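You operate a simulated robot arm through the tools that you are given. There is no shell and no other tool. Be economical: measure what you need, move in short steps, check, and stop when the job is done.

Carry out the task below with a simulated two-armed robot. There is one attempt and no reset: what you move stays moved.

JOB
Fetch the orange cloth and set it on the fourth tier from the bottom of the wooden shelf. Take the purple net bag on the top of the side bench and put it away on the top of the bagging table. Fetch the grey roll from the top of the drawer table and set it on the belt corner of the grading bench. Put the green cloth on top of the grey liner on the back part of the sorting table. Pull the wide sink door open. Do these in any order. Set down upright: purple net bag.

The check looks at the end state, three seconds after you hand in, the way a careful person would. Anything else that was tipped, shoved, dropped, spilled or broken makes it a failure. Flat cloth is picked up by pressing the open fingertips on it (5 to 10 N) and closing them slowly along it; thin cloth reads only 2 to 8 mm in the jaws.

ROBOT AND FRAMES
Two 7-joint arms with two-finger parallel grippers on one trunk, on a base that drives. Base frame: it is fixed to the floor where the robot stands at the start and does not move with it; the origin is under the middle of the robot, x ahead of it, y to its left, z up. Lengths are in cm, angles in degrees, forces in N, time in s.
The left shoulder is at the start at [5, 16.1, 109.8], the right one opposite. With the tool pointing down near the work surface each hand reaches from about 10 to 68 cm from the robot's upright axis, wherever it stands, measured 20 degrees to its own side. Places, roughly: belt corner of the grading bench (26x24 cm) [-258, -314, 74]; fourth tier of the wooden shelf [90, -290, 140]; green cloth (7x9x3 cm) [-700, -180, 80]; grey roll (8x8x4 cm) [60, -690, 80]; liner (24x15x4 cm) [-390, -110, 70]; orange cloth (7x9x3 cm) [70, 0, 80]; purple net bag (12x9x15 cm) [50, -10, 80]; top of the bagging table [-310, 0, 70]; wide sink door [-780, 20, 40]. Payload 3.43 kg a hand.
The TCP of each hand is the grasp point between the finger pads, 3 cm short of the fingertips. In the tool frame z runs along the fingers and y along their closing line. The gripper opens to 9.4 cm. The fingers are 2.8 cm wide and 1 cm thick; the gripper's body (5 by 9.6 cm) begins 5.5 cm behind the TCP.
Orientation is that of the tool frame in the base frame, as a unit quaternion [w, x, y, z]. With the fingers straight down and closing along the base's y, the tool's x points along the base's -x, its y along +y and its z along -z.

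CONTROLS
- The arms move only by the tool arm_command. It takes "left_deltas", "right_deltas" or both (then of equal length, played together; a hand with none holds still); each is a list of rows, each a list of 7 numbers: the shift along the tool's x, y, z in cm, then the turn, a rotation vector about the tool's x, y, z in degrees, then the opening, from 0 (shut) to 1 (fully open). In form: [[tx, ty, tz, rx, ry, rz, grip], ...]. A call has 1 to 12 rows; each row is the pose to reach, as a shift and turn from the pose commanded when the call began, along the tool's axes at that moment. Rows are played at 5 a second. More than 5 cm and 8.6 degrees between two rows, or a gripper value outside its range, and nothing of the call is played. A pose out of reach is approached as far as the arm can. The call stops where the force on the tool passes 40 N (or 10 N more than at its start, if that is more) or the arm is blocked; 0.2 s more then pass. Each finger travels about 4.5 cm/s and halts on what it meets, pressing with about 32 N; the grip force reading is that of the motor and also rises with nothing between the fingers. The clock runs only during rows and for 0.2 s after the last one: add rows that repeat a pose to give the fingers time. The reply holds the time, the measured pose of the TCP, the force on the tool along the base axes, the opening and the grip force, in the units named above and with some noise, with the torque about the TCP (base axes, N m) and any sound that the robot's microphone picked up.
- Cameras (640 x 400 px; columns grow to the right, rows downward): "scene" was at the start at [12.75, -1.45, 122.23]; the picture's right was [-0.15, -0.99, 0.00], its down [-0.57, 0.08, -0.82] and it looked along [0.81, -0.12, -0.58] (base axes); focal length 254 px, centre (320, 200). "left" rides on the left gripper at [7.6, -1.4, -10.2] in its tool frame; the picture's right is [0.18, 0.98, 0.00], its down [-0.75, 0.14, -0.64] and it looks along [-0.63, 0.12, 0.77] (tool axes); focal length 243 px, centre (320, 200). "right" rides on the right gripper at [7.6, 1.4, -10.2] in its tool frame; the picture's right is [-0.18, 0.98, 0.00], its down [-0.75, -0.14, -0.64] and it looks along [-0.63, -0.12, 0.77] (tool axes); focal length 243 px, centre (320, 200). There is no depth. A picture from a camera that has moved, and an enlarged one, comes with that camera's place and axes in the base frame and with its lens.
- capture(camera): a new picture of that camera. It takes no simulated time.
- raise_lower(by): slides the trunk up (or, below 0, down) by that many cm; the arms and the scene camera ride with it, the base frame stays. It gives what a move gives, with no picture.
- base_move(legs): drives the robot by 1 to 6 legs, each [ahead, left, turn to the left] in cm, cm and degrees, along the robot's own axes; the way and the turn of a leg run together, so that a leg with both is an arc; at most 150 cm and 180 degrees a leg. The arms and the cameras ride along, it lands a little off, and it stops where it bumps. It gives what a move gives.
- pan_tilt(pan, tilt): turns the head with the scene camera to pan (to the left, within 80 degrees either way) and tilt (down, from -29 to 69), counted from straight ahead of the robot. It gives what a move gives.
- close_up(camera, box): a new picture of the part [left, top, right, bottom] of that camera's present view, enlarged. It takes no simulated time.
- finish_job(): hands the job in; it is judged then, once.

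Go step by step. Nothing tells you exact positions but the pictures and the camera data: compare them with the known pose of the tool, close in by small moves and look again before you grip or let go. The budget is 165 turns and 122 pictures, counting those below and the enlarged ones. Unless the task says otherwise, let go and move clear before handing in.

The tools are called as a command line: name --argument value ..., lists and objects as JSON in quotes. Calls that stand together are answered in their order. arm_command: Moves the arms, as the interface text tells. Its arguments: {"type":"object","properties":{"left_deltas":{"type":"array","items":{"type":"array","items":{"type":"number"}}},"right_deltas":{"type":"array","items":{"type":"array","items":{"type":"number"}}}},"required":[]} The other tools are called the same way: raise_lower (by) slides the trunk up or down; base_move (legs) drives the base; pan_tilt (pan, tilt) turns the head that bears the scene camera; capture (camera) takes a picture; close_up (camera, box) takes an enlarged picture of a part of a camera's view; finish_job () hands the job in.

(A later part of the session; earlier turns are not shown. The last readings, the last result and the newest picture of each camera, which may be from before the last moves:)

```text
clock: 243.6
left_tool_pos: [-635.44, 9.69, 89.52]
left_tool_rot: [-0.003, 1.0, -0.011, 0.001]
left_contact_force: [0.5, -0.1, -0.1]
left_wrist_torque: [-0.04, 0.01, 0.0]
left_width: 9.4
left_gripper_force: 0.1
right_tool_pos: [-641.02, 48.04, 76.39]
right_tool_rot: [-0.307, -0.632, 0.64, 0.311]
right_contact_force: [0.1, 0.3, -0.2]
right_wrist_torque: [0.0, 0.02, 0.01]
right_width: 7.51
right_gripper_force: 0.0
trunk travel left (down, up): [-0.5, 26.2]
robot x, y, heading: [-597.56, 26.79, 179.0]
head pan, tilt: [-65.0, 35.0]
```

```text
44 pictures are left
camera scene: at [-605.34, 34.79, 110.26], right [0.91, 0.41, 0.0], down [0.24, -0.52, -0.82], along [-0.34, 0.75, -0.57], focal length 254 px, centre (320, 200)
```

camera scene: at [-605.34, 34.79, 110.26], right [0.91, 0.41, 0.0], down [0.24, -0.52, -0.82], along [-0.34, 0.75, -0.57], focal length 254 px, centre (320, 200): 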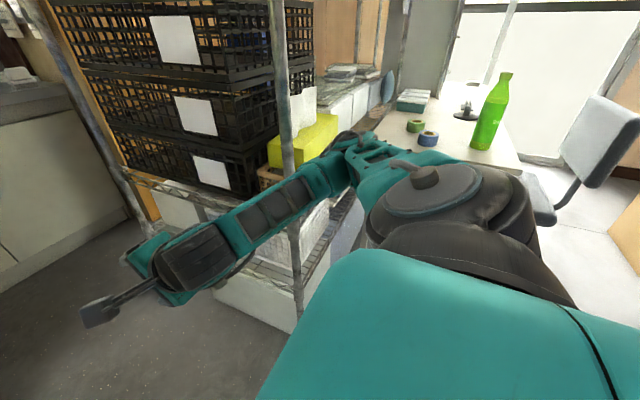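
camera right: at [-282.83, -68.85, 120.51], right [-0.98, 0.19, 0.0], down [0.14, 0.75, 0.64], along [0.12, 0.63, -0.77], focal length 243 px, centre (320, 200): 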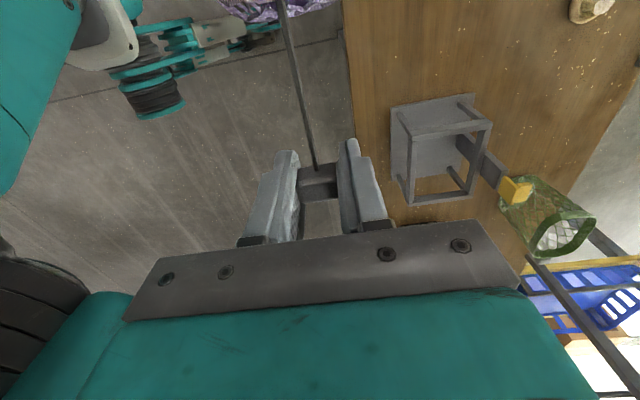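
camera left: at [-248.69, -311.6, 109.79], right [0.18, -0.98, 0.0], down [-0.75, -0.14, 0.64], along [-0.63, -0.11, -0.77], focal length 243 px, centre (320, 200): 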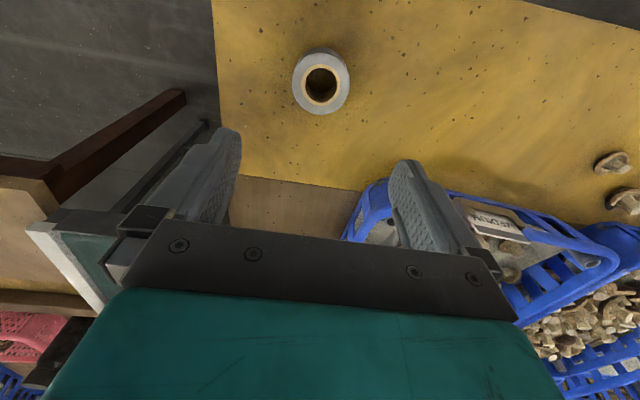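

The handle bar's centre triangulates to [-778, 44.3, 65.2], about 10 cm long. The elbow sits about 47 cm to my right, so I'll shift 7 cm left to clear the rack, raise the left hand, and drive ahead partway.

arm_command --left_deltas '[[2, 0, -4, 0, 0, 0, 1], [4, 0, -8, 0, 0, 0, 1], [5, 0, -12, 0, 0, 0, 1]]'

base_move --legs '[[0, 7, 1], [95, 0, 0]]'

pan_tilt --pan -20 --tilt 38

capture --camera "scene"

capture --camera "right"

```text
clock: 244.4
left_tool_pos: [-630.44, 9.64, 101.47]
left_tool_rot: [-0.003, 1.0, -0.01, 0.001]
left_contact_force: [0.6, 0.4, -0.6]
left_wrist_torque: [0.0, 0.0, 0.01]
left_width: 9.41
left_gripper_force: 0.2
right_tool_pos: [-641.0, 47.97, 76.32]
right_tool_rot: [-0.308, -0.631, 0.64, 0.311]
right_contact_force: [0.1, 0.3, -0.5]
right_wrist_torque: [-0.01, -0.01, 0.01]
right_width: 7.53
right_gripper_force: 0.1
trunk travel left (down, up): [-0.5, 26.2]
robot x, y, heading: [-597.97, 26.54, 179.3]
head pan, tilt: [-65.0, 35.0]
```

```text
clock: 250.0
left_tool_pos: [-726.31, 1.71, 101.52]
left_tool_rot: [-0.002, 1.0, 0.0, 0.001]
left_contact_force: [0.1, 0.1, 0.0]
left_wrist_torque: [-0.03, -0.03, -0.03]
left_width: 9.41
left_gripper_force: 0.1
right_tool_pos: [-737.63, 39.92, 76.33]
right_tool_rot: [0.311, 0.638, -0.633, -0.308]
right_contact_force: [-0.4, 0.1, 0.9]
right_wrist_torque: [0.04, 0.01, -0.02]
right_width: 7.51
right_gripper_force: 0.0
trunk travel left (down, up): [-0.5, 26.2]
robot x, y, heading: [-693.86, 19.85, -179.6]
head pan, tilt: [-65.0, 35.0]
```

```text
clock: 251.1
left_tool_pos: [-726.25, 1.69, 101.52]
left_tool_rot: [-0.003, 1.0, 0.0, 0.0]
left_contact_force: [0.1, 0.3, -0.3]
left_wrist_torque: [0.02, -0.01, -0.02]
left_width: 9.37
left_gripper_force: 0.1
right_tool_pos: [-737.66, 39.86, 76.31]
right_tool_rot: [0.31, 0.638, -0.634, -0.309]
right_contact_force: [0.4, -0.4, 0.1]
right_wrist_torque: [0.02, -0.01, -0.01]
right_width: 7.53
right_gripper_force: 0.1
trunk travel left (down, up): [-0.5, 26.2]
robot x, y, heading: [-693.66, 20.02, -179.8]
head pan, tilt: [-20.0, 38.0]
```

```text
43 pictures are left
camera scene: at [-706.0, 22.3, 109.8], right [0.34, 0.94, 0.0], down [0.58, -0.21, -0.79], along [-0.74, 0.27, -0.62], focal length 254 px, centre (320, 200)
```

scene: 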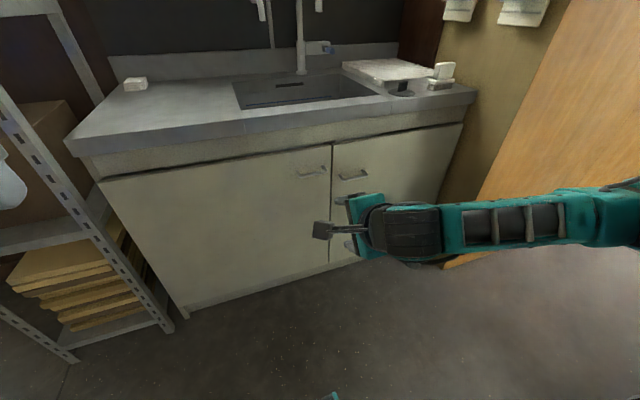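

```text
42 pictures are left
camera right: at [-730.31, 32.3, 83.9], right [-0.61, 0.18, 0.77], down [0.59, 0.76, 0.29], along [-0.53, 0.63, -0.57], focal length 243 px, centre (320, 200)
```

right: 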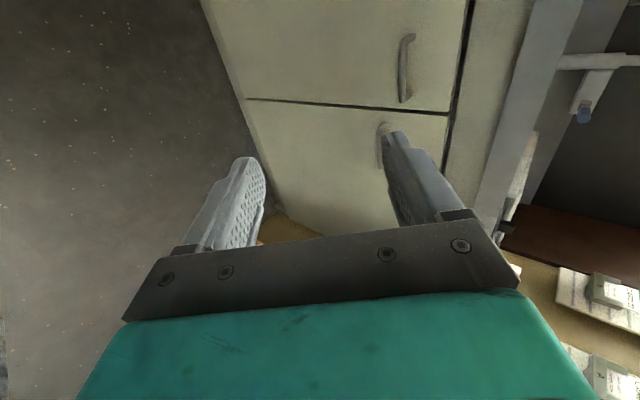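

The handle refines to [-777.2, 45, 63.2]. I'll drive 24 cm closer and bring the jaws just short of the bar, with a smaller opening.

base_move --legs '[[24, 0, 0]]'

arm_command --right_deltas '[[-1, 0, 1, 0, 0, 0, 0.7], [-2, 0, 3, 0, 0, 0, 0.6], [-3.5, 0, 5, 0, 0, 0, 0.5], [-5, -0.4, 8, 0, 0, 0, 0.5], [-5, -0.7, 10, 0, 0, 0, 0.5], [-5, -0.7, 12, 0, 0, 0, 0.5], [-5, -0.7, 12, 0, 0, 0, 0.5]]'

capture --camera "right"

capture --camera "scene"

```text
clock: 252.9
left_tool_pos: [-750.28, 1.66, 101.43]
left_tool_rot: [-0.002, 1.0, 0.0, 0.0]
left_contact_force: [0.0, -0.2, 0.7]
left_wrist_torque: [-0.01, 0.04, 0.03]
left_width: 9.39
left_gripper_force: 0.0
right_tool_pos: [-761.48, 39.71, 76.46]
right_tool_rot: [0.311, 0.637, -0.634, -0.308]
right_contact_force: [-0.5, -0.2, -0.3]
right_wrist_torque: [-0.01, -0.02, 0.0]
right_width: 7.52
right_gripper_force: 0.0
trunk travel left (down, up): [-0.5, 26.2]
robot x, y, heading: [-717.74, 19.34, -179.7]
head pan, tilt: [-20.0, 38.0]
```

```text
clock: 254.5
left_tool_pos: [-750.19, 1.62, 101.56]
left_tool_rot: [-0.003, 1.0, 0.0, 0.001]
left_contact_force: [0.2, 0.4, -0.8]
left_wrist_torque: [0.03, 0.02, 0.0]
left_width: 9.39
left_gripper_force: 0.0
right_tool_pos: [-769.0, 46.95, 69.66]
right_tool_rot: [0.31, 0.639, -0.634, -0.307]
right_contact_force: [0.6, 0.4, -1.0]
right_wrist_torque: [0.01, 0.01, 0.0]
right_width: 4.66
right_gripper_force: 0.0
right hand out of reach, approached as far as the arm can: row 4, 5, 6, 7
trunk travel left (down, up): [-0.5, 26.2]
robot x, y, heading: [-718.12, 19.3, -179.5]
head pan, tilt: [-20.0, 38.0]
```

```text
41 pictures are left
camera right: at [-761.74, 39.48, 77.1], right [-0.61, 0.18, 0.77], down [0.58, 0.76, 0.29], along [-0.53, 0.63, -0.57], focal length 243 px, centre (320, 200)
```

right: 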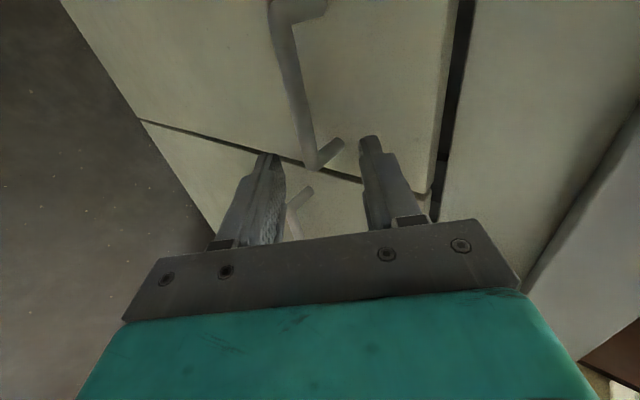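

```text
40 pictures are left
camera scene: at [-729.91, 22.17, 109.8], right [0.34, 0.94, 0.0], down [0.58, -0.21, -0.79], along [-0.74, 0.27, -0.62], focal length 254 px, centre (320, 200)
```

scene: 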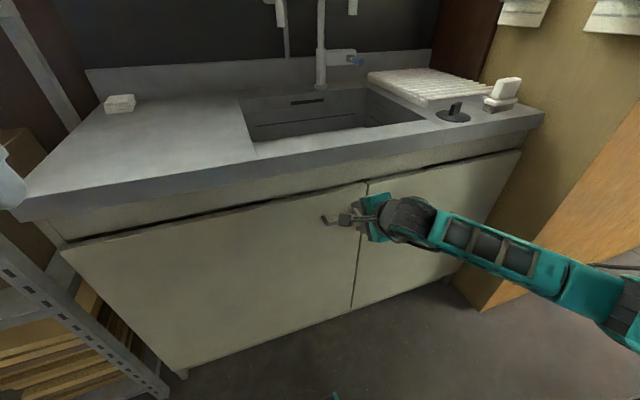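

The bar lies ahead between the finger lines, slightly low; standoff is about 4.5 cm. I'll drive 4 cm, shift down across, then check before pushing on.

base_move --legs '[[4, 0, 0]]'

arm_command --right_deltas '[[0.7, -1.3, 0, 0, 0, 0, 0.5], [1.4, -2.6, 0, 0, 0, 0, 0.5], [2, -3.9, 0, 0, 0, 0, 0.5], [2, -3.9, 0, 0, 0, 0, 0.5]]'

capture --camera "right"

```text
clock: 255.4
left_tool_pos: [-752.96, 1.66, 101.43]
left_tool_rot: [-0.003, 1.0, -0.002, 0.0]
left_contact_force: [-0.3, -0.3, -0.5]
left_wrist_torque: [0.04, 0.0, -0.01]
left_width: 9.43
left_gripper_force: 0.1
right_tool_pos: [-771.3, 46.98, 69.8]
right_tool_rot: [0.307, 0.641, -0.634, -0.305]
right_contact_force: [9.9, -0.1, 5.4]
right_wrist_torque: [-0.12, -0.34, 0.13]
right_width: 4.8
right_gripper_force: 1.4
trunk travel left (down, up): [-0.5, 26.2]
robot x, y, heading: [-720.78, 19.3, -179.8]
head pan, tilt: [-20.0, 38.0]
stopped in leg 1: the force on the tool passed its limit (the readings are from after the stop); the commanded pose is now the measured one
```

```text
clock: 256.4
left_tool_pos: [-752.83, 1.59, 101.54]
left_tool_rot: [-0.002, 1.0, -0.001, -0.001]
left_contact_force: [0.1, 0.0, 0.2]
left_wrist_torque: [0.0, 0.05, 0.0]
left_width: 9.39
left_gripper_force: 0.1
right_tool_pos: [-771.35, 46.99, 69.67]
right_tool_rot: [0.308, 0.64, -0.634, -0.306]
right_contact_force: [15.1, 1.3, 8.3]
right_wrist_torque: [-0.05, -0.51, 0.21]
right_width: 4.87
right_gripper_force: 1.8
right hand out of reach, approached as far as the arm can: row 1, 2, 3, 4
trunk travel left (down, up): [-0.5, 26.2]
robot x, y, heading: [-720.69, 19.41, -179.9]
head pan, tilt: [-20.0, 38.0]
```

```text
39 pictures are left
camera right: at [-764.1, 39.43, 77.31], right [-0.62, 0.18, 0.77], down [0.58, 0.76, 0.29], along [-0.53, 0.63, -0.57], focal length 243 px, centre (320, 200)
```

right: 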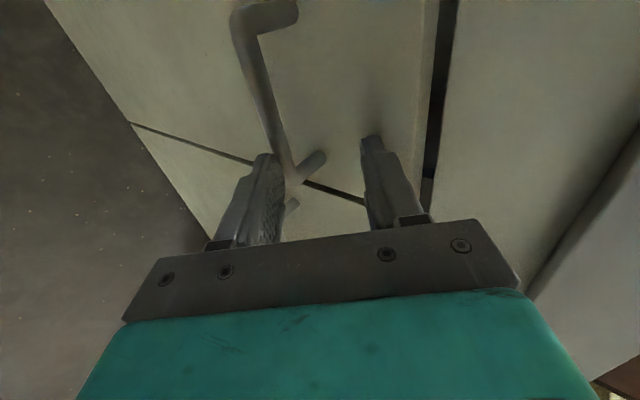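

The lower fingertip has met the bar (bar about [-772.5, 45, 66]) and the wrist's pitch limit stops me going lower. I'll ease back and pitch the hand 8° more downward.

base_move --legs '[[-2.5, 0, 0]]'

arm_command --right_deltas '[[0.7, 0, 0, 4, 0, 0, 0.45], [1.4, 0, 0, 8, 0, 0, 0.45], [2, 0, 0, 8, 0, 0, 0.45], [2, 0, 0, 8, 0, 0, 0.45]]'

capture --camera "right"

```text
clock: 257.2
left_tool_pos: [-750.65, 1.75, 101.47]
left_tool_rot: [-0.002, 1.0, -0.001, 0.0]
left_contact_force: [-0.1, -0.4, -0.1]
left_wrist_torque: [-0.03, 0.06, -0.02]
left_width: 9.4
left_gripper_force: 0.0
right_tool_pos: [-768.97, 46.95, 69.73]
right_tool_rot: [0.307, 0.64, -0.635, -0.305]
right_contact_force: [-0.4, -0.4, 0.1]
right_wrist_torque: [0.0, 0.02, -0.02]
right_width: 4.71
right_gripper_force: 0.1
trunk travel left (down, up): [-0.5, 26.2]
robot x, y, heading: [-717.99, 19.43, -179.8]
head pan, tilt: [-20.0, 38.0]
```

```text
clock: 258.2
left_tool_pos: [-750.58, 1.67, 101.51]
left_tool_rot: [-0.002, 1.0, 0.0, 0.0]
left_contact_force: [-0.4, 0.4, -0.1]
left_wrist_torque: [0.01, 0.02, 0.01]
left_width: 9.4
left_gripper_force: 0.1
right_tool_pos: [-768.92, 45.0, 69.77]
right_tool_rot: [0.262, 0.66, -0.654, -0.261]
right_contact_force: [-0.2, 0.4, -0.3]
right_wrist_torque: [0.0, 0.04, 0.0]
right_width: 4.23
right_gripper_force: 0.1
trunk travel left (down, up): [-0.5, 26.2]
robot x, y, heading: [-718.06, 19.37, -179.6]
head pan, tilt: [-20.0, 38.0]
```

```text
38 pictures are left
camera right: at [-762.82, 37.46, 78.17], right [-0.72, 0.18, 0.67], down [0.54, 0.76, 0.37], along [-0.44, 0.63, -0.64], focal length 243 px, centre (320, 200)
```

right: 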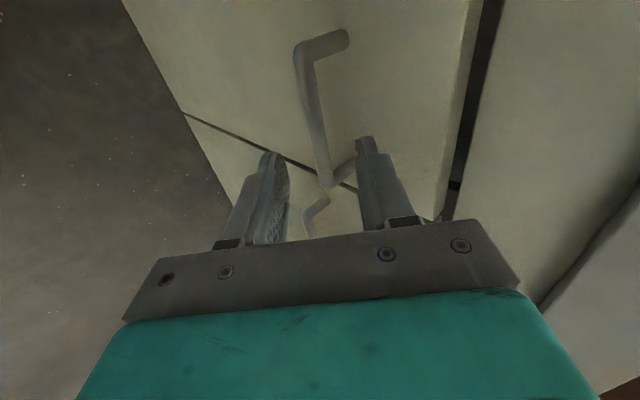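

Now the bar is centred between the fingers. Advancing along the tool axis.

arm_command --right_deltas '[[0, -0.2, 1, 0, 0, 0, 0.45], [0, -0.3, 2, 0, 0, 0, 0.45], [0, -0.3, 3, 0, 0, 0, 0.45], [0, -0.3, 3.7, 0, 0, 0, 0.45], [0, -0.3, 3.7, 0, 0, 0, 0.45]]'

capture --camera "right"

```text
clock: 259.4
left_tool_pos: [-750.57, 1.66, 101.35]
left_tool_rot: [-0.002, 1.0, -0.001, 0.0]
left_contact_force: [0.3, 0.7, -0.6]
left_wrist_torque: [0.01, -0.02, -0.01]
left_width: 9.4
left_gripper_force: 0.1
right_tool_pos: [-771.24, 45.01, 66.77]
right_tool_rot: [0.261, 0.659, -0.655, -0.26]
right_contact_force: [-0.4, 0.0, -0.1]
right_wrist_torque: [0.03, -0.04, 0.03]
right_width: 4.23
right_gripper_force: 0.0
trunk travel left (down, up): [-0.5, 26.2]
robot x, y, heading: [-718.03, 19.66, -179.7]
head pan, tilt: [-20.0, 38.0]
```

```text
37 pictures are left
camera right: at [-765.06, 37.47, 75.24], right [-0.72, 0.18, 0.67], down [0.54, 0.76, 0.37], along [-0.44, 0.63, -0.64], focal length 243 px, centre (320, 200)
```

right: 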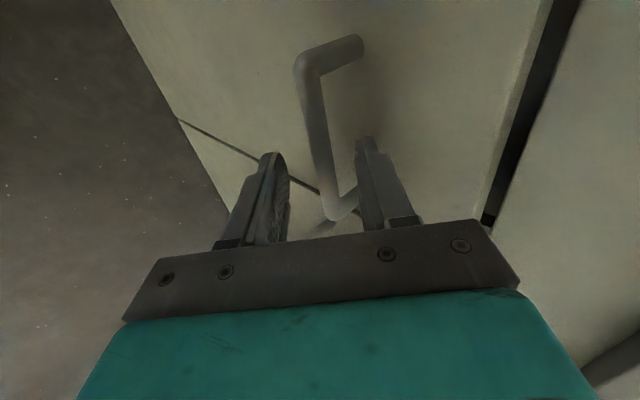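

The bar is about level with the fingertips. Another 1.4 cm in, then close.

arm_command --right_deltas '[[0, 0, 0.7, 0, 0, 0, 0.42], [0, 0, 1.4, 0, 0, 0, 0.4], [0, 0, 1.4, 0, 0, 0, 0.4]]'

arm_command --right_deltas '[[0, 0, 0, 0, 0, 0, 0.3], [0, 0, 0, 0, 0, 0, 0.2], [0, 0, 0, 0, 0, 0, 0.1], [0, 0, 0, 0, 0, 0, 0], [0, 0, 0, 0, 0, 0, 0], [0, 0, 0, 0, 0, 0, 0]]'

capture --camera "right"

```text
clock: 260.2
left_tool_pos: [-750.27, 1.65, 101.62]
left_tool_rot: [-0.003, 1.0, -0.001, -0.002]
left_contact_force: [-0.4, 0.0, -0.1]
left_wrist_torque: [-0.01, 0.0, -0.03]
left_width: 9.41
left_gripper_force: 0.1
right_tool_pos: [-771.9, 44.96, 66.16]
right_tool_rot: [0.265, 0.659, -0.653, -0.262]
right_contact_force: [31.2, 4.3, 23.5]
right_wrist_torque: [0.08, 0.84, -0.34]
right_width: 3.35
right_gripper_force: 0.0
trunk travel left (down, up): [-0.5, 26.2]
robot x, y, heading: [-717.66, 19.5, -179.9]
head pan, tilt: [-20.0, 38.0]
```

```text
clock: 261.6
left_tool_pos: [-750.51, 1.65, 101.4]
left_tool_rot: [-0.003, 1.0, -0.001, -0.001]
left_contact_force: [-0.1, 0.7, -0.6]
left_wrist_torque: [0.04, -0.02, 0.04]
left_width: 9.41
left_gripper_force: 0.1
right_tool_pos: [-772.1, 44.94, 65.84]
right_tool_rot: [0.262, 0.66, -0.654, -0.261]
right_contact_force: [-2.2, -3.2, 8.9]
right_wrist_torque: [0.69, -0.01, -0.86]
right_width: 1.64
right_gripper_force: 45.3
trunk travel left (down, up): [-0.5, 26.2]
robot x, y, heading: [-718.33, 19.65, -179.6]
head pan, tilt: [-20.0, 38.0]
```

```text
36 pictures are left
camera right: at [-766.0, 37.41, 74.31], right [-0.72, 0.18, 0.68], down [0.54, 0.76, 0.37], along [-0.45, 0.63, -0.64], focal length 243 px, centre (320, 200)
```

right: 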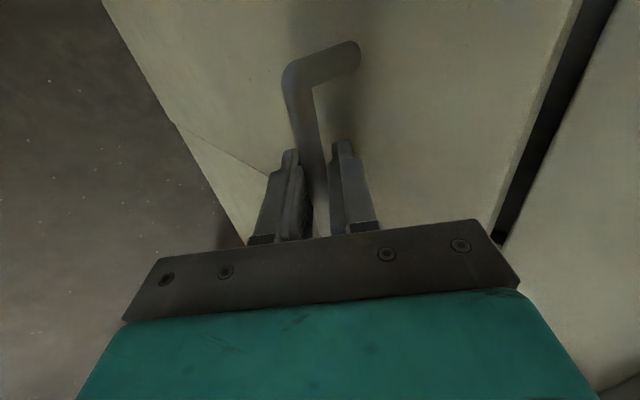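

The bar is gripped at 1.64 cm. I'll pull by driving back gently along the start of the arc.

base_move --legs '[[-8, 1.1, 0]]'

capture --camera "scene"

```text
clock: 262.6
left_tool_pos: [-742.56, 0.64, 101.47]
left_tool_rot: [-0.002, 1.0, 0.001, 0.0]
left_contact_force: [1.1, -0.5, 0.6]
left_wrist_torque: [0.01, 0.02, 0.0]
left_width: 9.4
left_gripper_force: 0.0
right_tool_pos: [-764.13, 44.18, 65.96]
right_tool_rot: [0.263, 0.657, -0.656, -0.262]
right_contact_force: [1.4, 17.0, 17.6]
right_wrist_torque: [-2.19, -1.01, -1.26]
right_width: 1.78
right_gripper_force: 44.7
trunk travel left (down, up): [-0.5, 26.2]
robot x, y, heading: [-710.33, 18.51, -179.6]
head pan, tilt: [-20.0, 38.0]
```

```text
35 pictures are left
camera scene: at [-722.09, 21.2, 109.82], right [0.34, 0.94, 0.0], down [0.58, -0.21, -0.79], along [-0.74, 0.27, -0.61], focal length 254 px, centre (320, 200)
```

scene: 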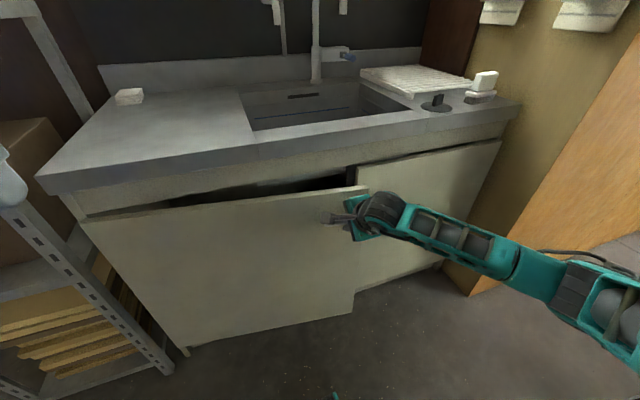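

The door is opening (about 8°). I'll turn the hand with the door to relieve the side load, then continue back.

arm_command --right_deltas '[[-0.3, 0, 0, 0, -2.8, 2.9, 0], [-0.6, 0, 0, 0, -5.6, 5.8, 0], [-0.6, 0, 0, 0, -5.6, 5.8, 0]]'

base_move --legs '[[-12, 3, 0]]'

```text
clock: 263.4
left_tool_pos: [-742.34, 0.34, 101.53]
left_tool_rot: [-0.003, 1.0, 0.0, 0.0]
left_contact_force: [0.0, -0.5, 0.5]
left_wrist_torque: [-0.03, -0.03, 0.0]
left_width: 9.38
left_gripper_force: 0.0
right_tool_pos: [-764.31, 44.25, 66.34]
right_tool_rot: [-0.248, -0.612, 0.697, 0.279]
right_contact_force: [-2.0, -19.4, 14.4]
right_wrist_torque: [0.4, -0.02, 1.46]
right_width: 1.17
right_gripper_force: 45.1
trunk travel left (down, up): [-0.5, 26.2]
robot x, y, heading: [-710.01, 18.42, -179.7]
head pan, tilt: [-20.0, 38.0]
```

```text
clock: 264.7
left_tool_pos: [-730.42, -2.49, 101.37]
left_tool_rot: [-0.003, 1.0, -0.001, 0.0]
left_contact_force: [-0.3, 0.4, -0.5]
left_wrist_torque: [0.01, 0.01, 0.02]
left_width: 9.38
left_gripper_force: 0.1
right_tool_pos: [-752.24, 41.12, 66.42]
right_tool_rot: [-0.253, -0.611, 0.697, 0.278]
right_contact_force: [-13.3, -26.6, 13.8]
right_wrist_torque: [-1.49, 0.7, -0.31]
right_width: 1.57
right_gripper_force: 44.8
trunk travel left (down, up): [-0.5, 26.2]
robot x, y, heading: [-697.89, 15.55, -180.1]
head pan, tilt: [-20.0, 38.0]
```

base_move --legs '[[-11, 7, 0]]'

arm_command --right_deltas '[[0, 0, 0, 0, -2.8, 2.9, 0], [0, 0, 0, 0, -5.6, 5.8, 0], [0, 0, 0, 0, -8.4, 8.7, 0], [0, 0, 0, 0, -8.4, 8.7, 0]]'

capture --camera "scene"

```text
clock: 266.0
left_tool_pos: [-719.0, -9.15, 101.53]
left_tool_rot: [-0.001, 1.0, 0.0, 0.0]
left_contact_force: [-0.2, -0.2, -0.6]
left_wrist_torque: [0.0, -0.01, 0.0]
left_width: 9.42
left_gripper_force: 0.1
right_tool_pos: [-741.2, 34.48, 66.61]
right_tool_rot: [-0.255, -0.61, 0.697, 0.279]
right_contact_force: [15.5, 22.7, 15.3]
right_wrist_torque: [-1.26, 0.97, -0.79]
right_width: 2.07
right_gripper_force: 44.9
trunk travel left (down, up): [-0.5, 26.2]
robot x, y, heading: [-686.75, 8.81, -179.9]
head pan, tilt: [-20.0, 38.0]
```

```text
clock: 267.0
left_tool_pos: [-719.33, -9.31, 101.55]
left_tool_rot: [-0.003, 1.0, 0.001, 0.0]
left_contact_force: [0.0, 0.8, 0.3]
left_wrist_torque: [0.02, -0.01, -0.01]
left_width: 9.44
left_gripper_force: 0.1
right_tool_pos: [-741.27, 34.3, 66.57]
right_tool_rot: [-0.225, -0.533, 0.758, 0.302]
right_contact_force: [-2.3, -3.3, 5.2]
right_wrist_torque: [-1.39, 0.98, -0.15]
right_width: 1.55
right_gripper_force: 45.2
trunk travel left (down, up): [-0.5, 26.2]
robot x, y, heading: [-686.77, 8.72, -179.8]
head pan, tilt: [-20.0, 38.0]
```

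```text
34 pictures are left
camera scene: at [-698.95, 11.33, 109.81], right [0.34, 0.94, 0.0], down [0.58, -0.21, -0.79], along [-0.74, 0.27, -0.62], focal length 254 px, centre (320, 200)
```

scene: 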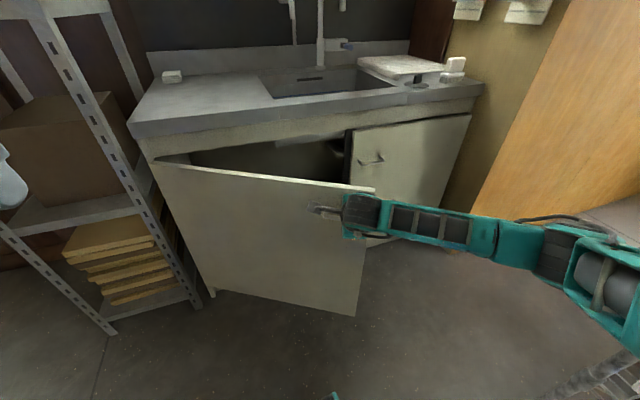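

About 31° open and tracking the arc well. Continuing.

base_move --legs '[[-10.5, 9, 0]]'

arm_command --right_deltas '[[0, 0, 0, 0, -2.8, 2.9, 0], [0, 0, 0, 0, -5.6, 5.8, 0], [0, 0, 0, 0, -8.4, 8.7, 0], [0, 0, 0, 0, -8.4, 8.7, 0]]'

base_move --legs '[[-8.5, 11, 0]]'

arm_command --right_deltas '[[0, 0, 0, 0, -2.8, 2.9, 0], [0, 0, 0, 0, -5.6, 5.8, 0], [0, 0, 0, 0, -8.4, 8.7, 0], [0, 0, 0, 0, -8.4, 8.7, 0]]'

capture --camera "scene"

```text
clock: 268.3
left_tool_pos: [-708.83, -18.07, 101.45]
left_tool_rot: [-0.003, 1.0, -0.001, 0.0]
left_contact_force: [0.8, 1.7, -0.4]
left_wrist_torque: [-0.02, -0.01, 0.01]
left_width: 9.41
left_gripper_force: 0.1
right_tool_pos: [-730.88, 25.13, 66.61]
right_tool_rot: [-0.229, -0.535, 0.755, 0.302]
right_contact_force: [-27.6, -22.2, 3.4]
right_wrist_torque: [-1.09, 1.25, -0.64]
right_width: 2.09
right_gripper_force: 45.5
trunk travel left (down, up): [-0.5, 26.2]
robot x, y, heading: [-676.11, -0.15, -179.6]
head pan, tilt: [-20.0, 38.0]
```

```text
clock: 269.3
left_tool_pos: [-708.69, -18.06, 101.51]
left_tool_rot: [-0.002, 1.0, 0.0, 0.001]
left_contact_force: [-0.6, 0.5, 0.2]
left_wrist_torque: [0.02, 0.0, 0.03]
left_width: 9.41
left_gripper_force: 0.0
right_tool_pos: [-730.95, 25.01, 66.61]
right_tool_rot: [-0.197, -0.453, 0.809, 0.319]
right_contact_force: [-7.2, -6.2, -2.4]
right_wrist_torque: [-1.19, 1.3, -0.17]
right_width: 1.57
right_gripper_force: 45.3
trunk travel left (down, up): [-0.5, 26.2]
robot x, y, heading: [-676.36, -0.31, -179.5]
head pan, tilt: [-20.0, 38.0]
```

```text
clock: 270.6
left_tool_pos: [-701.01, -28.09, 101.44]
left_tool_rot: [-0.003, 1.0, 0.0, 0.002]
left_contact_force: [0.1, -0.8, 0.2]
left_wrist_torque: [0.0, 0.0, 0.0]
left_width: 9.41
left_gripper_force: 0.1
right_tool_pos: [-723.35, 14.84, 66.71]
right_tool_rot: [-0.203, -0.45, 0.81, 0.317]
right_contact_force: [-3.8, -1.0, -6.8]
right_wrist_torque: [-0.74, 1.22, -0.89]
right_width: 2.11
right_gripper_force: 44.8
trunk travel left (down, up): [-0.5, 26.2]
robot x, y, heading: [-668.46, -10.12, -180.0]
head pan, tilt: [-20.0, 38.0]
stopped in leg 1: the force on the tool passed its limit (the readings are from after the stop); the commanded pose is now the measured one
```

```text
clock: 271.6
left_tool_pos: [-701.03, -28.06, 101.51]
left_tool_rot: [-0.003, 1.0, 0.0, 0.001]
left_contact_force: [-0.1, -0.7, 0.5]
left_wrist_torque: [-0.02, 0.0, 0.0]
left_width: 9.41
left_gripper_force: 0.1
right_tool_pos: [-723.28, 14.83, 66.72]
right_tool_rot: [-0.167, -0.364, 0.854, 0.333]
right_contact_force: [-7.4, -3.4, -6.6]
right_wrist_torque: [-0.93, 1.5, -0.15]
right_width: 1.59
right_gripper_force: 44.9
trunk travel left (down, up): [-0.5, 26.2]
robot x, y, heading: [-668.46, -10.16, -179.6]
head pan, tilt: [-20.0, 38.0]
```

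```text
33 pictures are left
camera scene: at [-680.7, -7.53, 109.79], right [0.34, 0.94, 0.0], down [0.58, -0.21, -0.79], along [-0.74, 0.27, -0.62], focal length 254 px, centre (320, 200)
```

scene: 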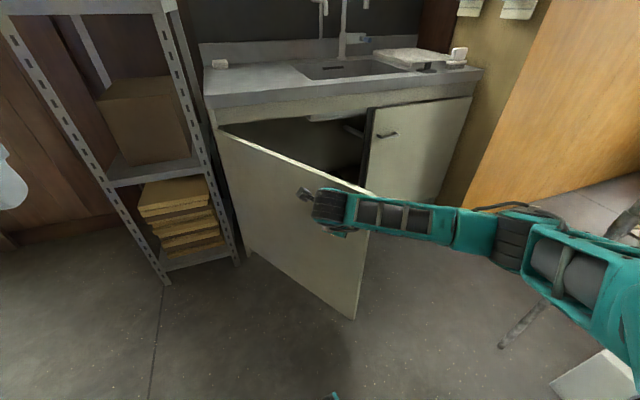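

About 55° open. Two more increments.

base_move --legs '[[-5, 10, 0]]'

arm_command --right_deltas '[[0, 0, 0, 0, -2.8, 2.9, 0], [0, 0, 0, 0, -5.6, 5.8, 0], [0, 0, 0, 0, -8.4, 8.7, 0], [0, 0, 0, 0, -8.4, 8.7, 0]]'

base_move --legs '[[-3, 10, 0]]'

capture --camera "scene"

capture --camera "right"

```text
clock: 272.9
left_tool_pos: [-695.88, -38.16, 101.44]
left_tool_rot: [-0.003, 1.0, 0.0, 0.0]
left_contact_force: [-0.5, 1.1, 0.1]
left_wrist_torque: [-0.01, -0.01, -0.02]
left_width: 9.39
left_gripper_force: 0.1
right_tool_pos: [-718.42, 4.53, 66.82]
right_tool_rot: [-0.17, -0.367, 0.852, 0.332]
right_contact_force: [-16.2, -5.9, 0.9]
right_wrist_torque: [-0.47, 0.88, 0.97]
right_width: 1.99
right_gripper_force: 45.3
trunk travel left (down, up): [-0.5, 26.2]
robot x, y, heading: [-663.4, -20.55, -179.3]
head pan, tilt: [-20.0, 38.0]
```

```text
clock: 274.0
left_tool_pos: [-696.05, -38.12, 101.51]
left_tool_rot: [-0.002, 1.0, 0.001, 0.0]
left_contact_force: [0.5, -0.2, -0.6]
left_wrist_torque: [-0.02, 0.03, 0.01]
left_width: 9.4
left_gripper_force: 0.1
right_tool_pos: [-718.9, 4.2, 66.75]
right_tool_rot: [-0.141, -0.278, 0.887, 0.34]
right_contact_force: [-8.1, -1.0, -9.3]
right_wrist_torque: [-0.11, 0.62, -0.61]
right_width: 1.52
right_gripper_force: 44.6
trunk travel left (down, up): [-0.5, 26.2]
robot x, y, heading: [-663.58, -19.91, -179.5]
head pan, tilt: [-20.0, 38.0]
stopped in row 4 (right hand): the force on the tool passed its limit (the readings are from after the stop); the commanded pose is now the measured one
```

```text
clock: 275.3
left_tool_pos: [-693.05, -48.23, 101.52]
left_tool_rot: [-0.004, 1.0, 0.001, 0.001]
left_contact_force: [-0.3, 0.1, 0.5]
left_wrist_torque: [0.01, 0.02, -0.03]
left_width: 9.41
left_gripper_force: 0.1
right_tool_pos: [-716.09, -6.03, 67.0]
right_tool_rot: [-0.147, -0.28, 0.886, 0.338]
right_contact_force: [-5.5, 0.3, -6.2]
right_wrist_torque: [0.09, 0.4, -0.36]
right_width: 1.96
right_gripper_force: 44.8
trunk travel left (down, up): [-0.5, 26.2]
robot x, y, heading: [-660.71, -30.43, -179.8]
head pan, tilt: [-20.0, 38.0]
stopped in leg 1: the force on the tool passed its limit (the readings are from after the stop); the commanded pose is now the measured one
```

```text
32 pictures are left
camera scene: at [-672.73, -27.6, 109.8], right [0.34, 0.94, 0.0], down [0.58, -0.21, -0.79], along [-0.74, 0.26, -0.62], focal length 254 px, centre (320, 200)
```

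scene: 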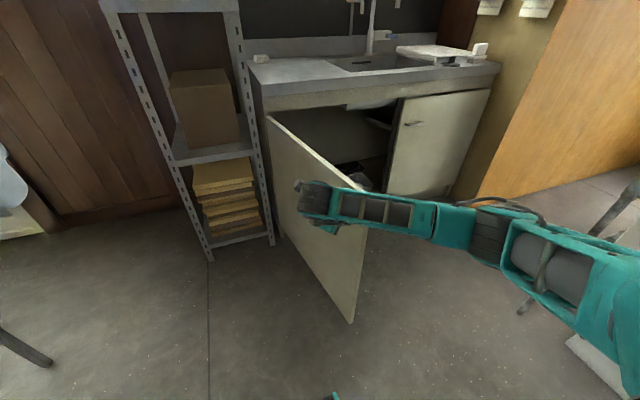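

```text
31 pictures are left
camera right: at [-718.05, -14.95, 76.02], right [-0.24, 0.71, 0.66], down [0.95, 0.03, 0.32], along [0.21, 0.7, -0.68], focal length 243 px, centre (320, 200)
```

right: 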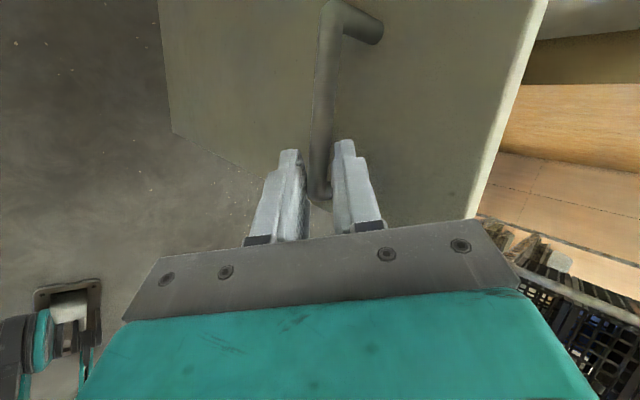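

The door stands about 78° open. I'll release and draw the hand back along its axis.

arm_command --right_deltas '[[0, 0, 0, 0, 0, 0, 0.2], [0, 0, 0, 0, 0, 0, 0.35], [0, 0, 0, 0, 0, 0, 0.4], [0, 0, -2, 0, 0, 0, 0.4], [0, 0, -4.5, 0, 0, 0, 0.4], [0, 0, -8, 0, 0, 0, 0.4], [0, 0, -12, 0, 0, 0, 0.4], [0, 0, -14, 0, 0, 0, 0.4]]'

capture --camera "scene"

```text
clock: 277.1
left_tool_pos: [-692.95, -48.36, 101.43]
left_tool_rot: [-0.002, 1.0, 0.001, 0.0]
left_contact_force: [0.1, -0.3, -0.1]
left_wrist_torque: [0.0, -0.01, -0.05]
left_width: 9.41
left_gripper_force: 0.2
right_tool_pos: [-709.59, -13.42, 77.34]
right_tool_rot: [-0.146, -0.279, 0.887, 0.339]
right_contact_force: [1.1, 0.2, 0.6]
right_wrist_torque: [0.0, 0.01, 0.0]
right_width: 3.78
right_gripper_force: 0.0
trunk travel left (down, up): [-0.5, 26.2]
robot x, y, heading: [-660.62, -30.39, -179.7]
head pan, tilt: [-20.0, 38.0]
```

```text
30 pictures are left
camera scene: at [-672.64, -27.63, 109.8], right [0.34, 0.94, 0.0], down [0.58, -0.21, -0.79], along [-0.74, 0.26, -0.62], focal length 254 px, centre (320, 200)
```

scene: 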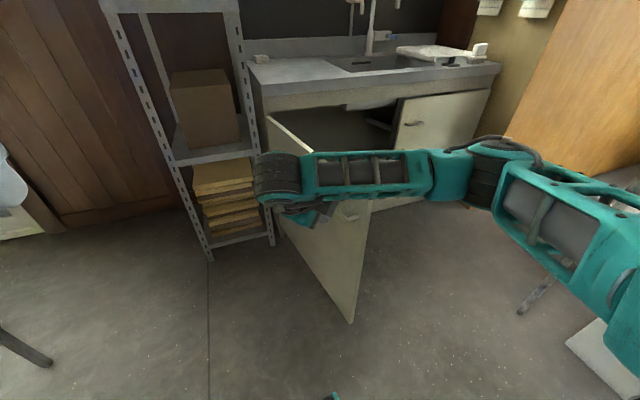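

Released cleanly. Backing away, raising the trunk, and looking left for the green cloth.

base_move --legs '[[-45, 0, 0]]'

raise_lower --by 16

pan_tilt --pan 60 --tilt 22

capture --camera "scene"

```text
clock: 279.8
left_tool_pos: [-648.75, -47.98, 101.44]
left_tool_rot: [-0.002, 1.0, 0.005, 0.0]
left_contact_force: [-0.2, 0.7, 0.5]
left_wrist_torque: [-0.02, -0.03, 0.04]
left_width: 9.4
left_gripper_force: 0.1
right_tool_pos: [-665.66, -13.31, 77.36]
right_tool_rot: [-0.147, -0.282, 0.886, 0.338]
right_contact_force: [-0.4, 0.6, 0.2]
right_wrist_torque: [-0.04, 0.02, 0.01]
right_width: 3.74
right_gripper_force: 0.1
trunk travel left (down, up): [-0.5, 26.2]
robot x, y, heading: [-616.47, -29.82, -178.8]
head pan, tilt: [-20.0, 38.0]
```

```text
clock: 281.6
left_tool_pos: [-648.65, -48.02, 117.46]
left_tool_rot: [-0.002, 1.0, 0.004, -0.001]
left_contact_force: [0.3, 0.6, 0.1]
left_wrist_torque: [-0.01, 0.03, -0.02]
left_width: 9.39
left_gripper_force: 0.0
right_tool_pos: [-665.72, -13.17, 93.34]
right_tool_rot: [-0.148, -0.283, 0.885, 0.338]
right_contact_force: [1.1, -0.8, 0.3]
right_wrist_torque: [0.02, 0.01, -0.01]
right_width: 3.76
right_gripper_force: 0.0
trunk travel left (down, up): [-16.5, 10.2]
robot x, y, heading: [-616.25, -29.86, -179.2]
head pan, tilt: [-20.0, 38.0]
```

```text
clock: 283.1
left_tool_pos: [-648.84, -47.87, 117.55]
left_tool_rot: [-0.003, 1.0, 0.004, 0.0]
left_contact_force: [0.7, 0.2, 0.2]
left_wrist_torque: [-0.02, 0.01, -0.01]
left_width: 9.43
left_gripper_force: 0.0
right_tool_pos: [-665.68, -13.23, 93.39]
right_tool_rot: [-0.148, -0.282, 0.885, 0.338]
right_contact_force: [-0.2, 0.2, -0.5]
right_wrist_torque: [0.01, 0.02, -0.02]
right_width: 3.76
right_gripper_force: 0.0
trunk travel left (down, up): [-16.5, 10.2]
robot x, y, heading: [-616.36, -29.82, -179.2]
head pan, tilt: [60.0, 22.0]
```

```text
29 pictures are left
camera scene: at [-625.0, -38.2, 128.32], right [-0.87, 0.49, 0.0], down [0.18, 0.33, -0.93], along [-0.45, -0.81, -0.37], focal length 254 px, centre (320, 200)
```

scene: 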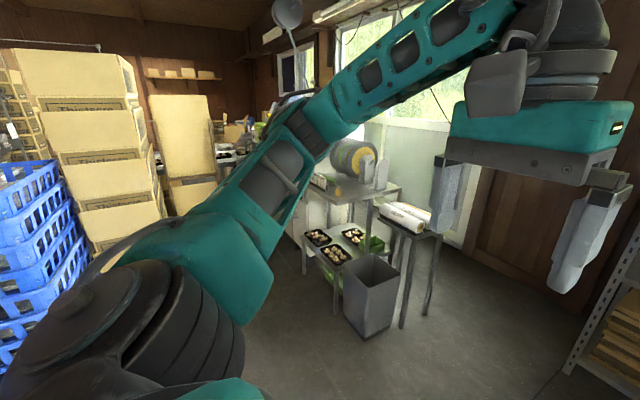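

close_up --camera "scene" --box '[270, 130, 450, 260]'

```text
3.08 times, centred on (360, 195) of scene
camera zoom: at [-625.0, -38.2, 128.32], right [-0.87, 0.49, 0.0], down [0.18, 0.33, -0.93], along [-0.45, -0.81, -0.37], focal length 783 px, centre (197, 215)
```

zoom: 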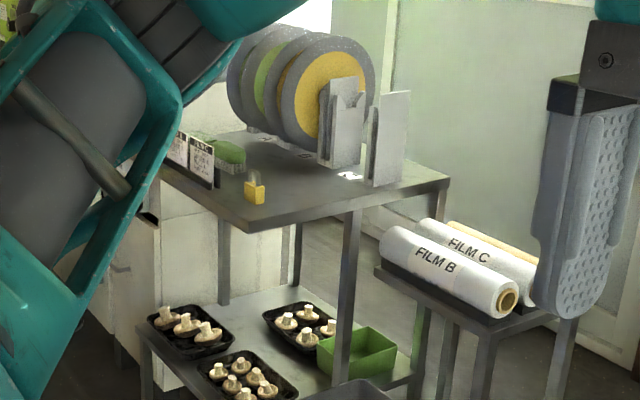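

The cloth's table has its near-left corner at about [-690, -139], with a bin in front, so I'll approach from its east side still facing −x. Strafing left.

base_move --legs '[[12, 60, -0.8], [0, 62, 0]]'

pan_tilt --pan 8 --tilt 32

capture --camera "scene"

```text
clock: 289.6
left_tool_pos: [-660.51, -169.97, 117.32]
left_tool_rot: [-0.003, 1.0, -0.002, 0.0]
left_contact_force: [0.4, -0.9, 0.2]
left_wrist_torque: [0.0, -0.05, 0.01]
left_width: 9.4
left_gripper_force: 0.0
right_tool_pos: [-676.93, -135.02, 93.36]
right_tool_rot: [-0.146, -0.277, 0.887, 0.34]
right_contact_force: [0.0, 0.1, -0.2]
right_wrist_torque: [0.03, 0.0, 0.0]
right_width: 3.78
right_gripper_force: 0.1
trunk travel left (down, up): [-16.5, 10.2]
robot x, y, heading: [-628.11, -152.37, 179.8]
head pan, tilt: [60.0, 22.0]
```

```text
clock: 290.9
left_tool_pos: [-660.6, -169.86, 117.47]
left_tool_rot: [-0.003, 1.0, -0.003, 0.001]
left_contact_force: [0.5, -1.4, -0.4]
left_wrist_torque: [0.02, 0.01, -0.03]
left_width: 9.4
left_gripper_force: 0.0
right_tool_pos: [-676.99, -135.05, 93.44]
right_tool_rot: [-0.146, -0.276, 0.887, 0.34]
right_contact_force: [0.2, 0.9, 0.7]
right_wrist_torque: [0.0, 0.0, -0.06]
right_width: 3.76
right_gripper_force: 0.0
trunk travel left (down, up): [-16.5, 10.2]
robot x, y, heading: [-628.32, -152.34, -179.8]
head pan, tilt: [8.0, 32.0]
```

```text
27 pictures are left
camera scene: at [-640.88, -153.7, 126.72], right [-0.14, 0.99, 0.0], down [0.52, 0.07, -0.85], along [-0.84, -0.12, -0.53], focal length 254 px, centre (320, 200)
```

scene: 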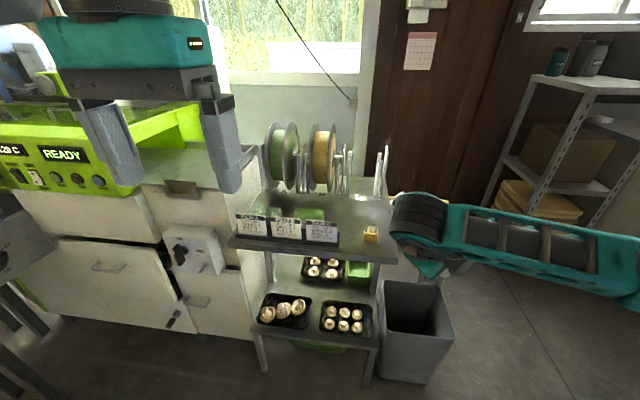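

close_up --camera "scene" --box '[225, 150, 405, 270]'

```text
3.33 times, centred on (315, 210) of scene
camera zoom: at [-640.88, -153.7, 126.72], right [-0.14, 0.99, 0.0], down [0.52, 0.07, -0.85], along [-0.84, -0.12, -0.53], focal length 848 px, centre (337, 167)
```

zoom: 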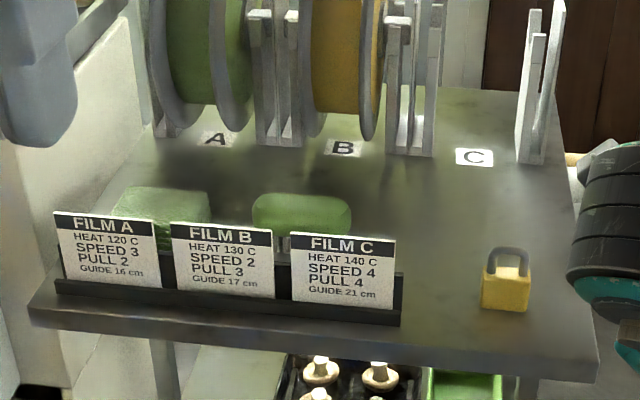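

Two green things sit behind the film cards: the left one near [-704, -180] is the folded cloth, the right one a brush. I'll tuck the right hand back, drive closer and view it from above with the left hand.

arm_command --right_deltas '[[-3, -0.2, -3.2, 0, 0, 0, 0.4], [-6, -0.4, -6.5, 0, 0, 0, 0.4], [-9.2, -0.6, -9.7, 0, 0, 0, 0.4]]'

base_move --legs '[[22, 6, 0]]'

arm_command --left_deltas '[[-4, 1, 1, 0, 0, 0, 1], [-8, 2, 3, 0, 0, 0, 1], [-12, 2.5, 6, 0, 0, 0, 1], [-16, 3, 9, 0, 0, 0, 1], [-19, 3.5, 11, 0, 0, 0, 1], [-19, 3.5, 11, 0, 0, 0, 1]]'

capture --camera "left"

```text
clock: 291.7
left_tool_pos: [-660.52, -169.95, 117.5]
left_tool_rot: [-0.002, 1.0, -0.003, 0.0]
left_contact_force: [-0.9, 0.2, 0.8]
left_wrist_torque: [0.02, 0.05, -0.01]
left_width: 9.39
left_gripper_force: 0.0
right_tool_pos: [-665.07, -135.0, 99.18]
right_tool_rot: [-0.146, -0.275, 0.887, 0.34]
right_contact_force: [0.9, 0.0, 0.0]
right_wrist_torque: [-0.01, 0.01, -0.01]
right_width: 3.76
right_gripper_force: 0.2
trunk travel left (down, up): [-16.5, 10.2]
robot x, y, heading: [-627.93, -152.06, -179.9]
head pan, tilt: [8.0, 32.0]
```

```text
clock: 293.4
left_tool_pos: [-682.48, -175.95, 117.51]
left_tool_rot: [-0.002, 1.0, -0.002, 0.001]
left_contact_force: [0.9, -0.1, 0.2]
left_wrist_torque: [0.03, -0.04, -0.01]
left_width: 9.39
left_gripper_force: 0.2
right_tool_pos: [-686.92, -141.02, 99.16]
right_tool_rot: [-0.145, -0.276, 0.887, 0.339]
right_contact_force: [-0.4, 0.8, -0.4]
right_wrist_torque: [0.01, -0.02, -0.04]
right_width: 3.76
right_gripper_force: 0.0
trunk travel left (down, up): [-16.5, 10.2]
robot x, y, heading: [-649.73, -158.41, 179.8]
head pan, tilt: [8.0, 32.0]
```

```text
refused: row 3 steps farther than a row can; nothing moved
```

```text
25 pictures are left
camera left: at [-674.94, -174.6, 127.7], right [0.18, -0.98, -0.01], down [-0.75, -0.14, 0.64], along [-0.63, -0.11, -0.77], focal length 243 px, centre (320, 200)
```

left: 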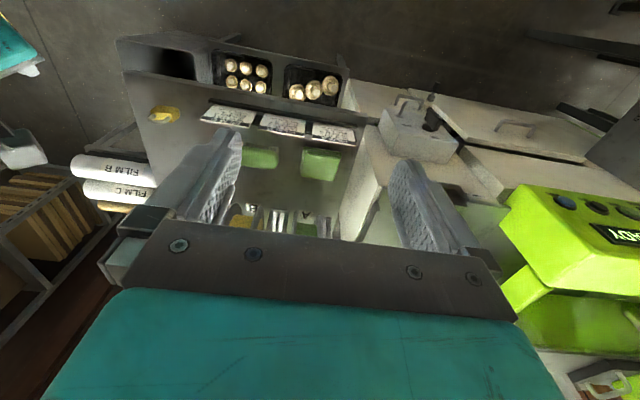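

arm_command --left_deltas '[[-4, 0.8, 1, 0, 0, 0, 1], [-8, 1.6, 3, 0, 0, 0, 1], [-12, 2.4, 5, 0, 0, 0, 1], [-16, 3.2, 7, 0, 0, 0, 1], [-20, 3.5, 9, 0, 0, 0, 1], [-20, 3.5, 13, 0, 0, 0, 1], [-20, 3.5, 17, 0, 0, 0, 1], [-20, 3.5, 20, 0, 0, 0, 1], [-20, 3.5, 20, 0, 0, 0, 1]]'

capture --camera "left"

```text
clock: 295.4
left_tool_pos: [-702.63, -179.24, 97.58]
left_tool_rot: [-0.003, 1.0, -0.002, 0.0]
left_contact_force: [0.0, -0.9, 0.2]
left_wrist_torque: [0.0, 0.02, -0.01]
left_width: 9.42
left_gripper_force: 0.1
right_tool_pos: [-686.93, -140.98, 99.23]
right_tool_rot: [-0.146, -0.277, 0.887, 0.339]
right_contact_force: [-0.7, 0.5, 0.3]
right_wrist_torque: [0.02, 0.0, 0.03]
right_width: 3.75
right_gripper_force: 0.0
trunk travel left (down, up): [-16.5, 10.2]
robot x, y, heading: [-650.14, -158.2, 180.0]
head pan, tilt: [8.0, 32.0]
```

```text
24 pictures are left
camera left: at [-695.09, -177.99, 107.78], right [0.18, -0.98, -0.01], down [-0.75, -0.14, 0.64], along [-0.63, -0.11, -0.77], focal length 243 px, centre (320, 200)
```

left: 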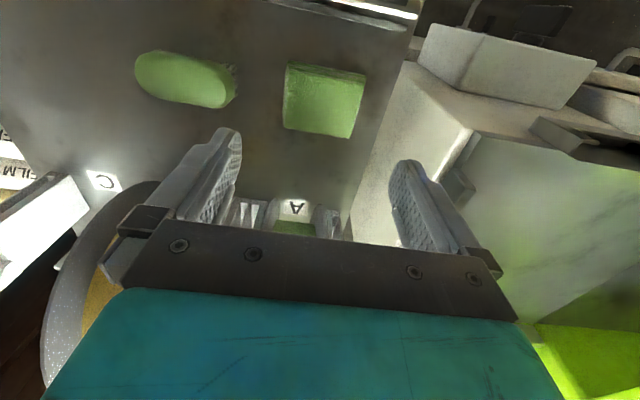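

The cloth measures about 7 cm in x and 8.5 cm in y, so I'll close along x instead: turn the left hand 90°.

arm_command --left_deltas '[[0, 0, 0, 0, 0, -8.2, 1], [0, 0, 0, 0, 0, -16.4, 1], [0, 0, 0, 0, 0, -24.6, 1], [0, 0, 0, 0, 0, -32.8, 1], [0, 0, 0, 0, 0, -41, 1], [0, 0, 0, 0, 0, -49.2, 1], [0, 0, 0, 0, 0, -57.4, 1], [0, 0, 0, 0, 0, -65.6, 1], [0, 0, 0, 0, 0, -73.8, 1], [-0.5, 0, 0, 0, 0, -82, 1], [-1.2, 0, 0, 0, 0, -90, 1], [-1.2, 0, 0, 0, 0, -90, 1]]'

capture --camera "left"

```text
clock: 298.0
left_tool_pos: [-703.61, -179.19, 97.47]
left_tool_rot: [-0.002, 0.708, 0.706, 0.001]
left_contact_force: [-0.3, -0.5, 0.3]
left_wrist_torque: [-0.02, -0.02, 0.02]
left_width: 9.38
left_gripper_force: 0.1
right_tool_pos: [-686.89, -141.03, 99.24]
right_tool_rot: [-0.146, -0.276, 0.887, 0.339]
right_contact_force: [0.6, 0.0, 0.2]
right_wrist_torque: [-0.04, 0.01, 0.02]
right_width: 3.79
right_gripper_force: 0.0
trunk travel left (down, up): [-16.5, 10.2]
robot x, y, heading: [-649.92, -158.24, 180.2]
head pan, tilt: [8.0, 32.0]
```

```text
23 pictures are left
camera left: at [-705.13, -171.67, 107.7], right [0.98, 0.18, 0.0], down [0.14, -0.76, 0.64], along [0.12, -0.63, -0.77], focal length 243 px, centre (320, 200)
```

left: 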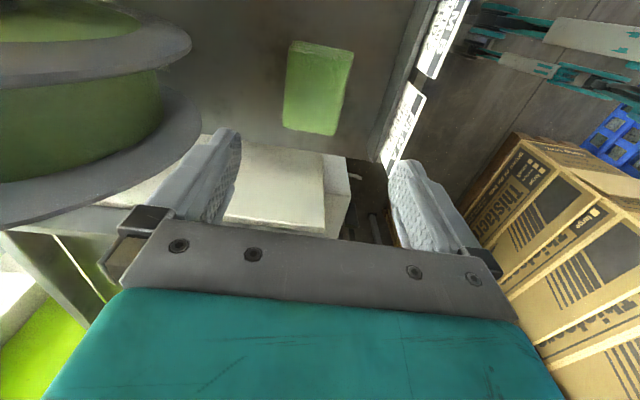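

The cloth centre is [-704.1, -179.4], with room on both sides. Lowering with a force check.

arm_command --left_deltas '[[-0.2, -0.3, 4, 0, 0, 0, 1], [-0.2, -0.3, 8, 0, 0, 0, 1], [-0.2, -0.3, 12, 0, 0, 0, 1], [-0.2, -0.3, 14, 0, 0, 0, 1], [-0.2, -0.3, 15, 0, 0, 0, 1], [-0.2, -0.3, 15.6, 0, 0, 0, 1], [-0.2, -0.3, 15.6, 0, 0, 0, 1]]'

capture --camera "left"

```text
clock: 299.6
left_tool_pos: [-703.93, -179.17, 81.88]
left_tool_rot: [-0.002, 0.709, 0.705, 0.002]
left_contact_force: [0.0, -0.1, 0.4]
left_wrist_torque: [0.01, 0.02, 0.01]
left_width: 9.42
left_gripper_force: 0.0
right_tool_pos: [-686.8, -140.96, 99.12]
right_tool_rot: [-0.146, -0.277, 0.887, 0.339]
right_contact_force: [-0.6, -0.4, 0.8]
right_wrist_torque: [0.0, 0.03, 0.04]
right_width: 3.76
right_gripper_force: 0.0
trunk travel left (down, up): [-16.5, 10.2]
robot x, y, heading: [-649.9, -158.11, 179.9]
head pan, tilt: [8.0, 32.0]
```

```text
22 pictures are left
camera left: at [-705.36, -171.71, 92.14], right [0.98, 0.18, 0.0], down [0.14, -0.76, 0.64], along [0.12, -0.63, -0.77], focal length 243 px, centre (320, 200)
```

left: 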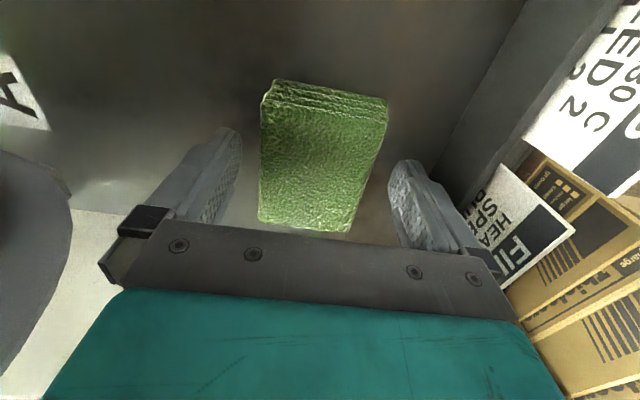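

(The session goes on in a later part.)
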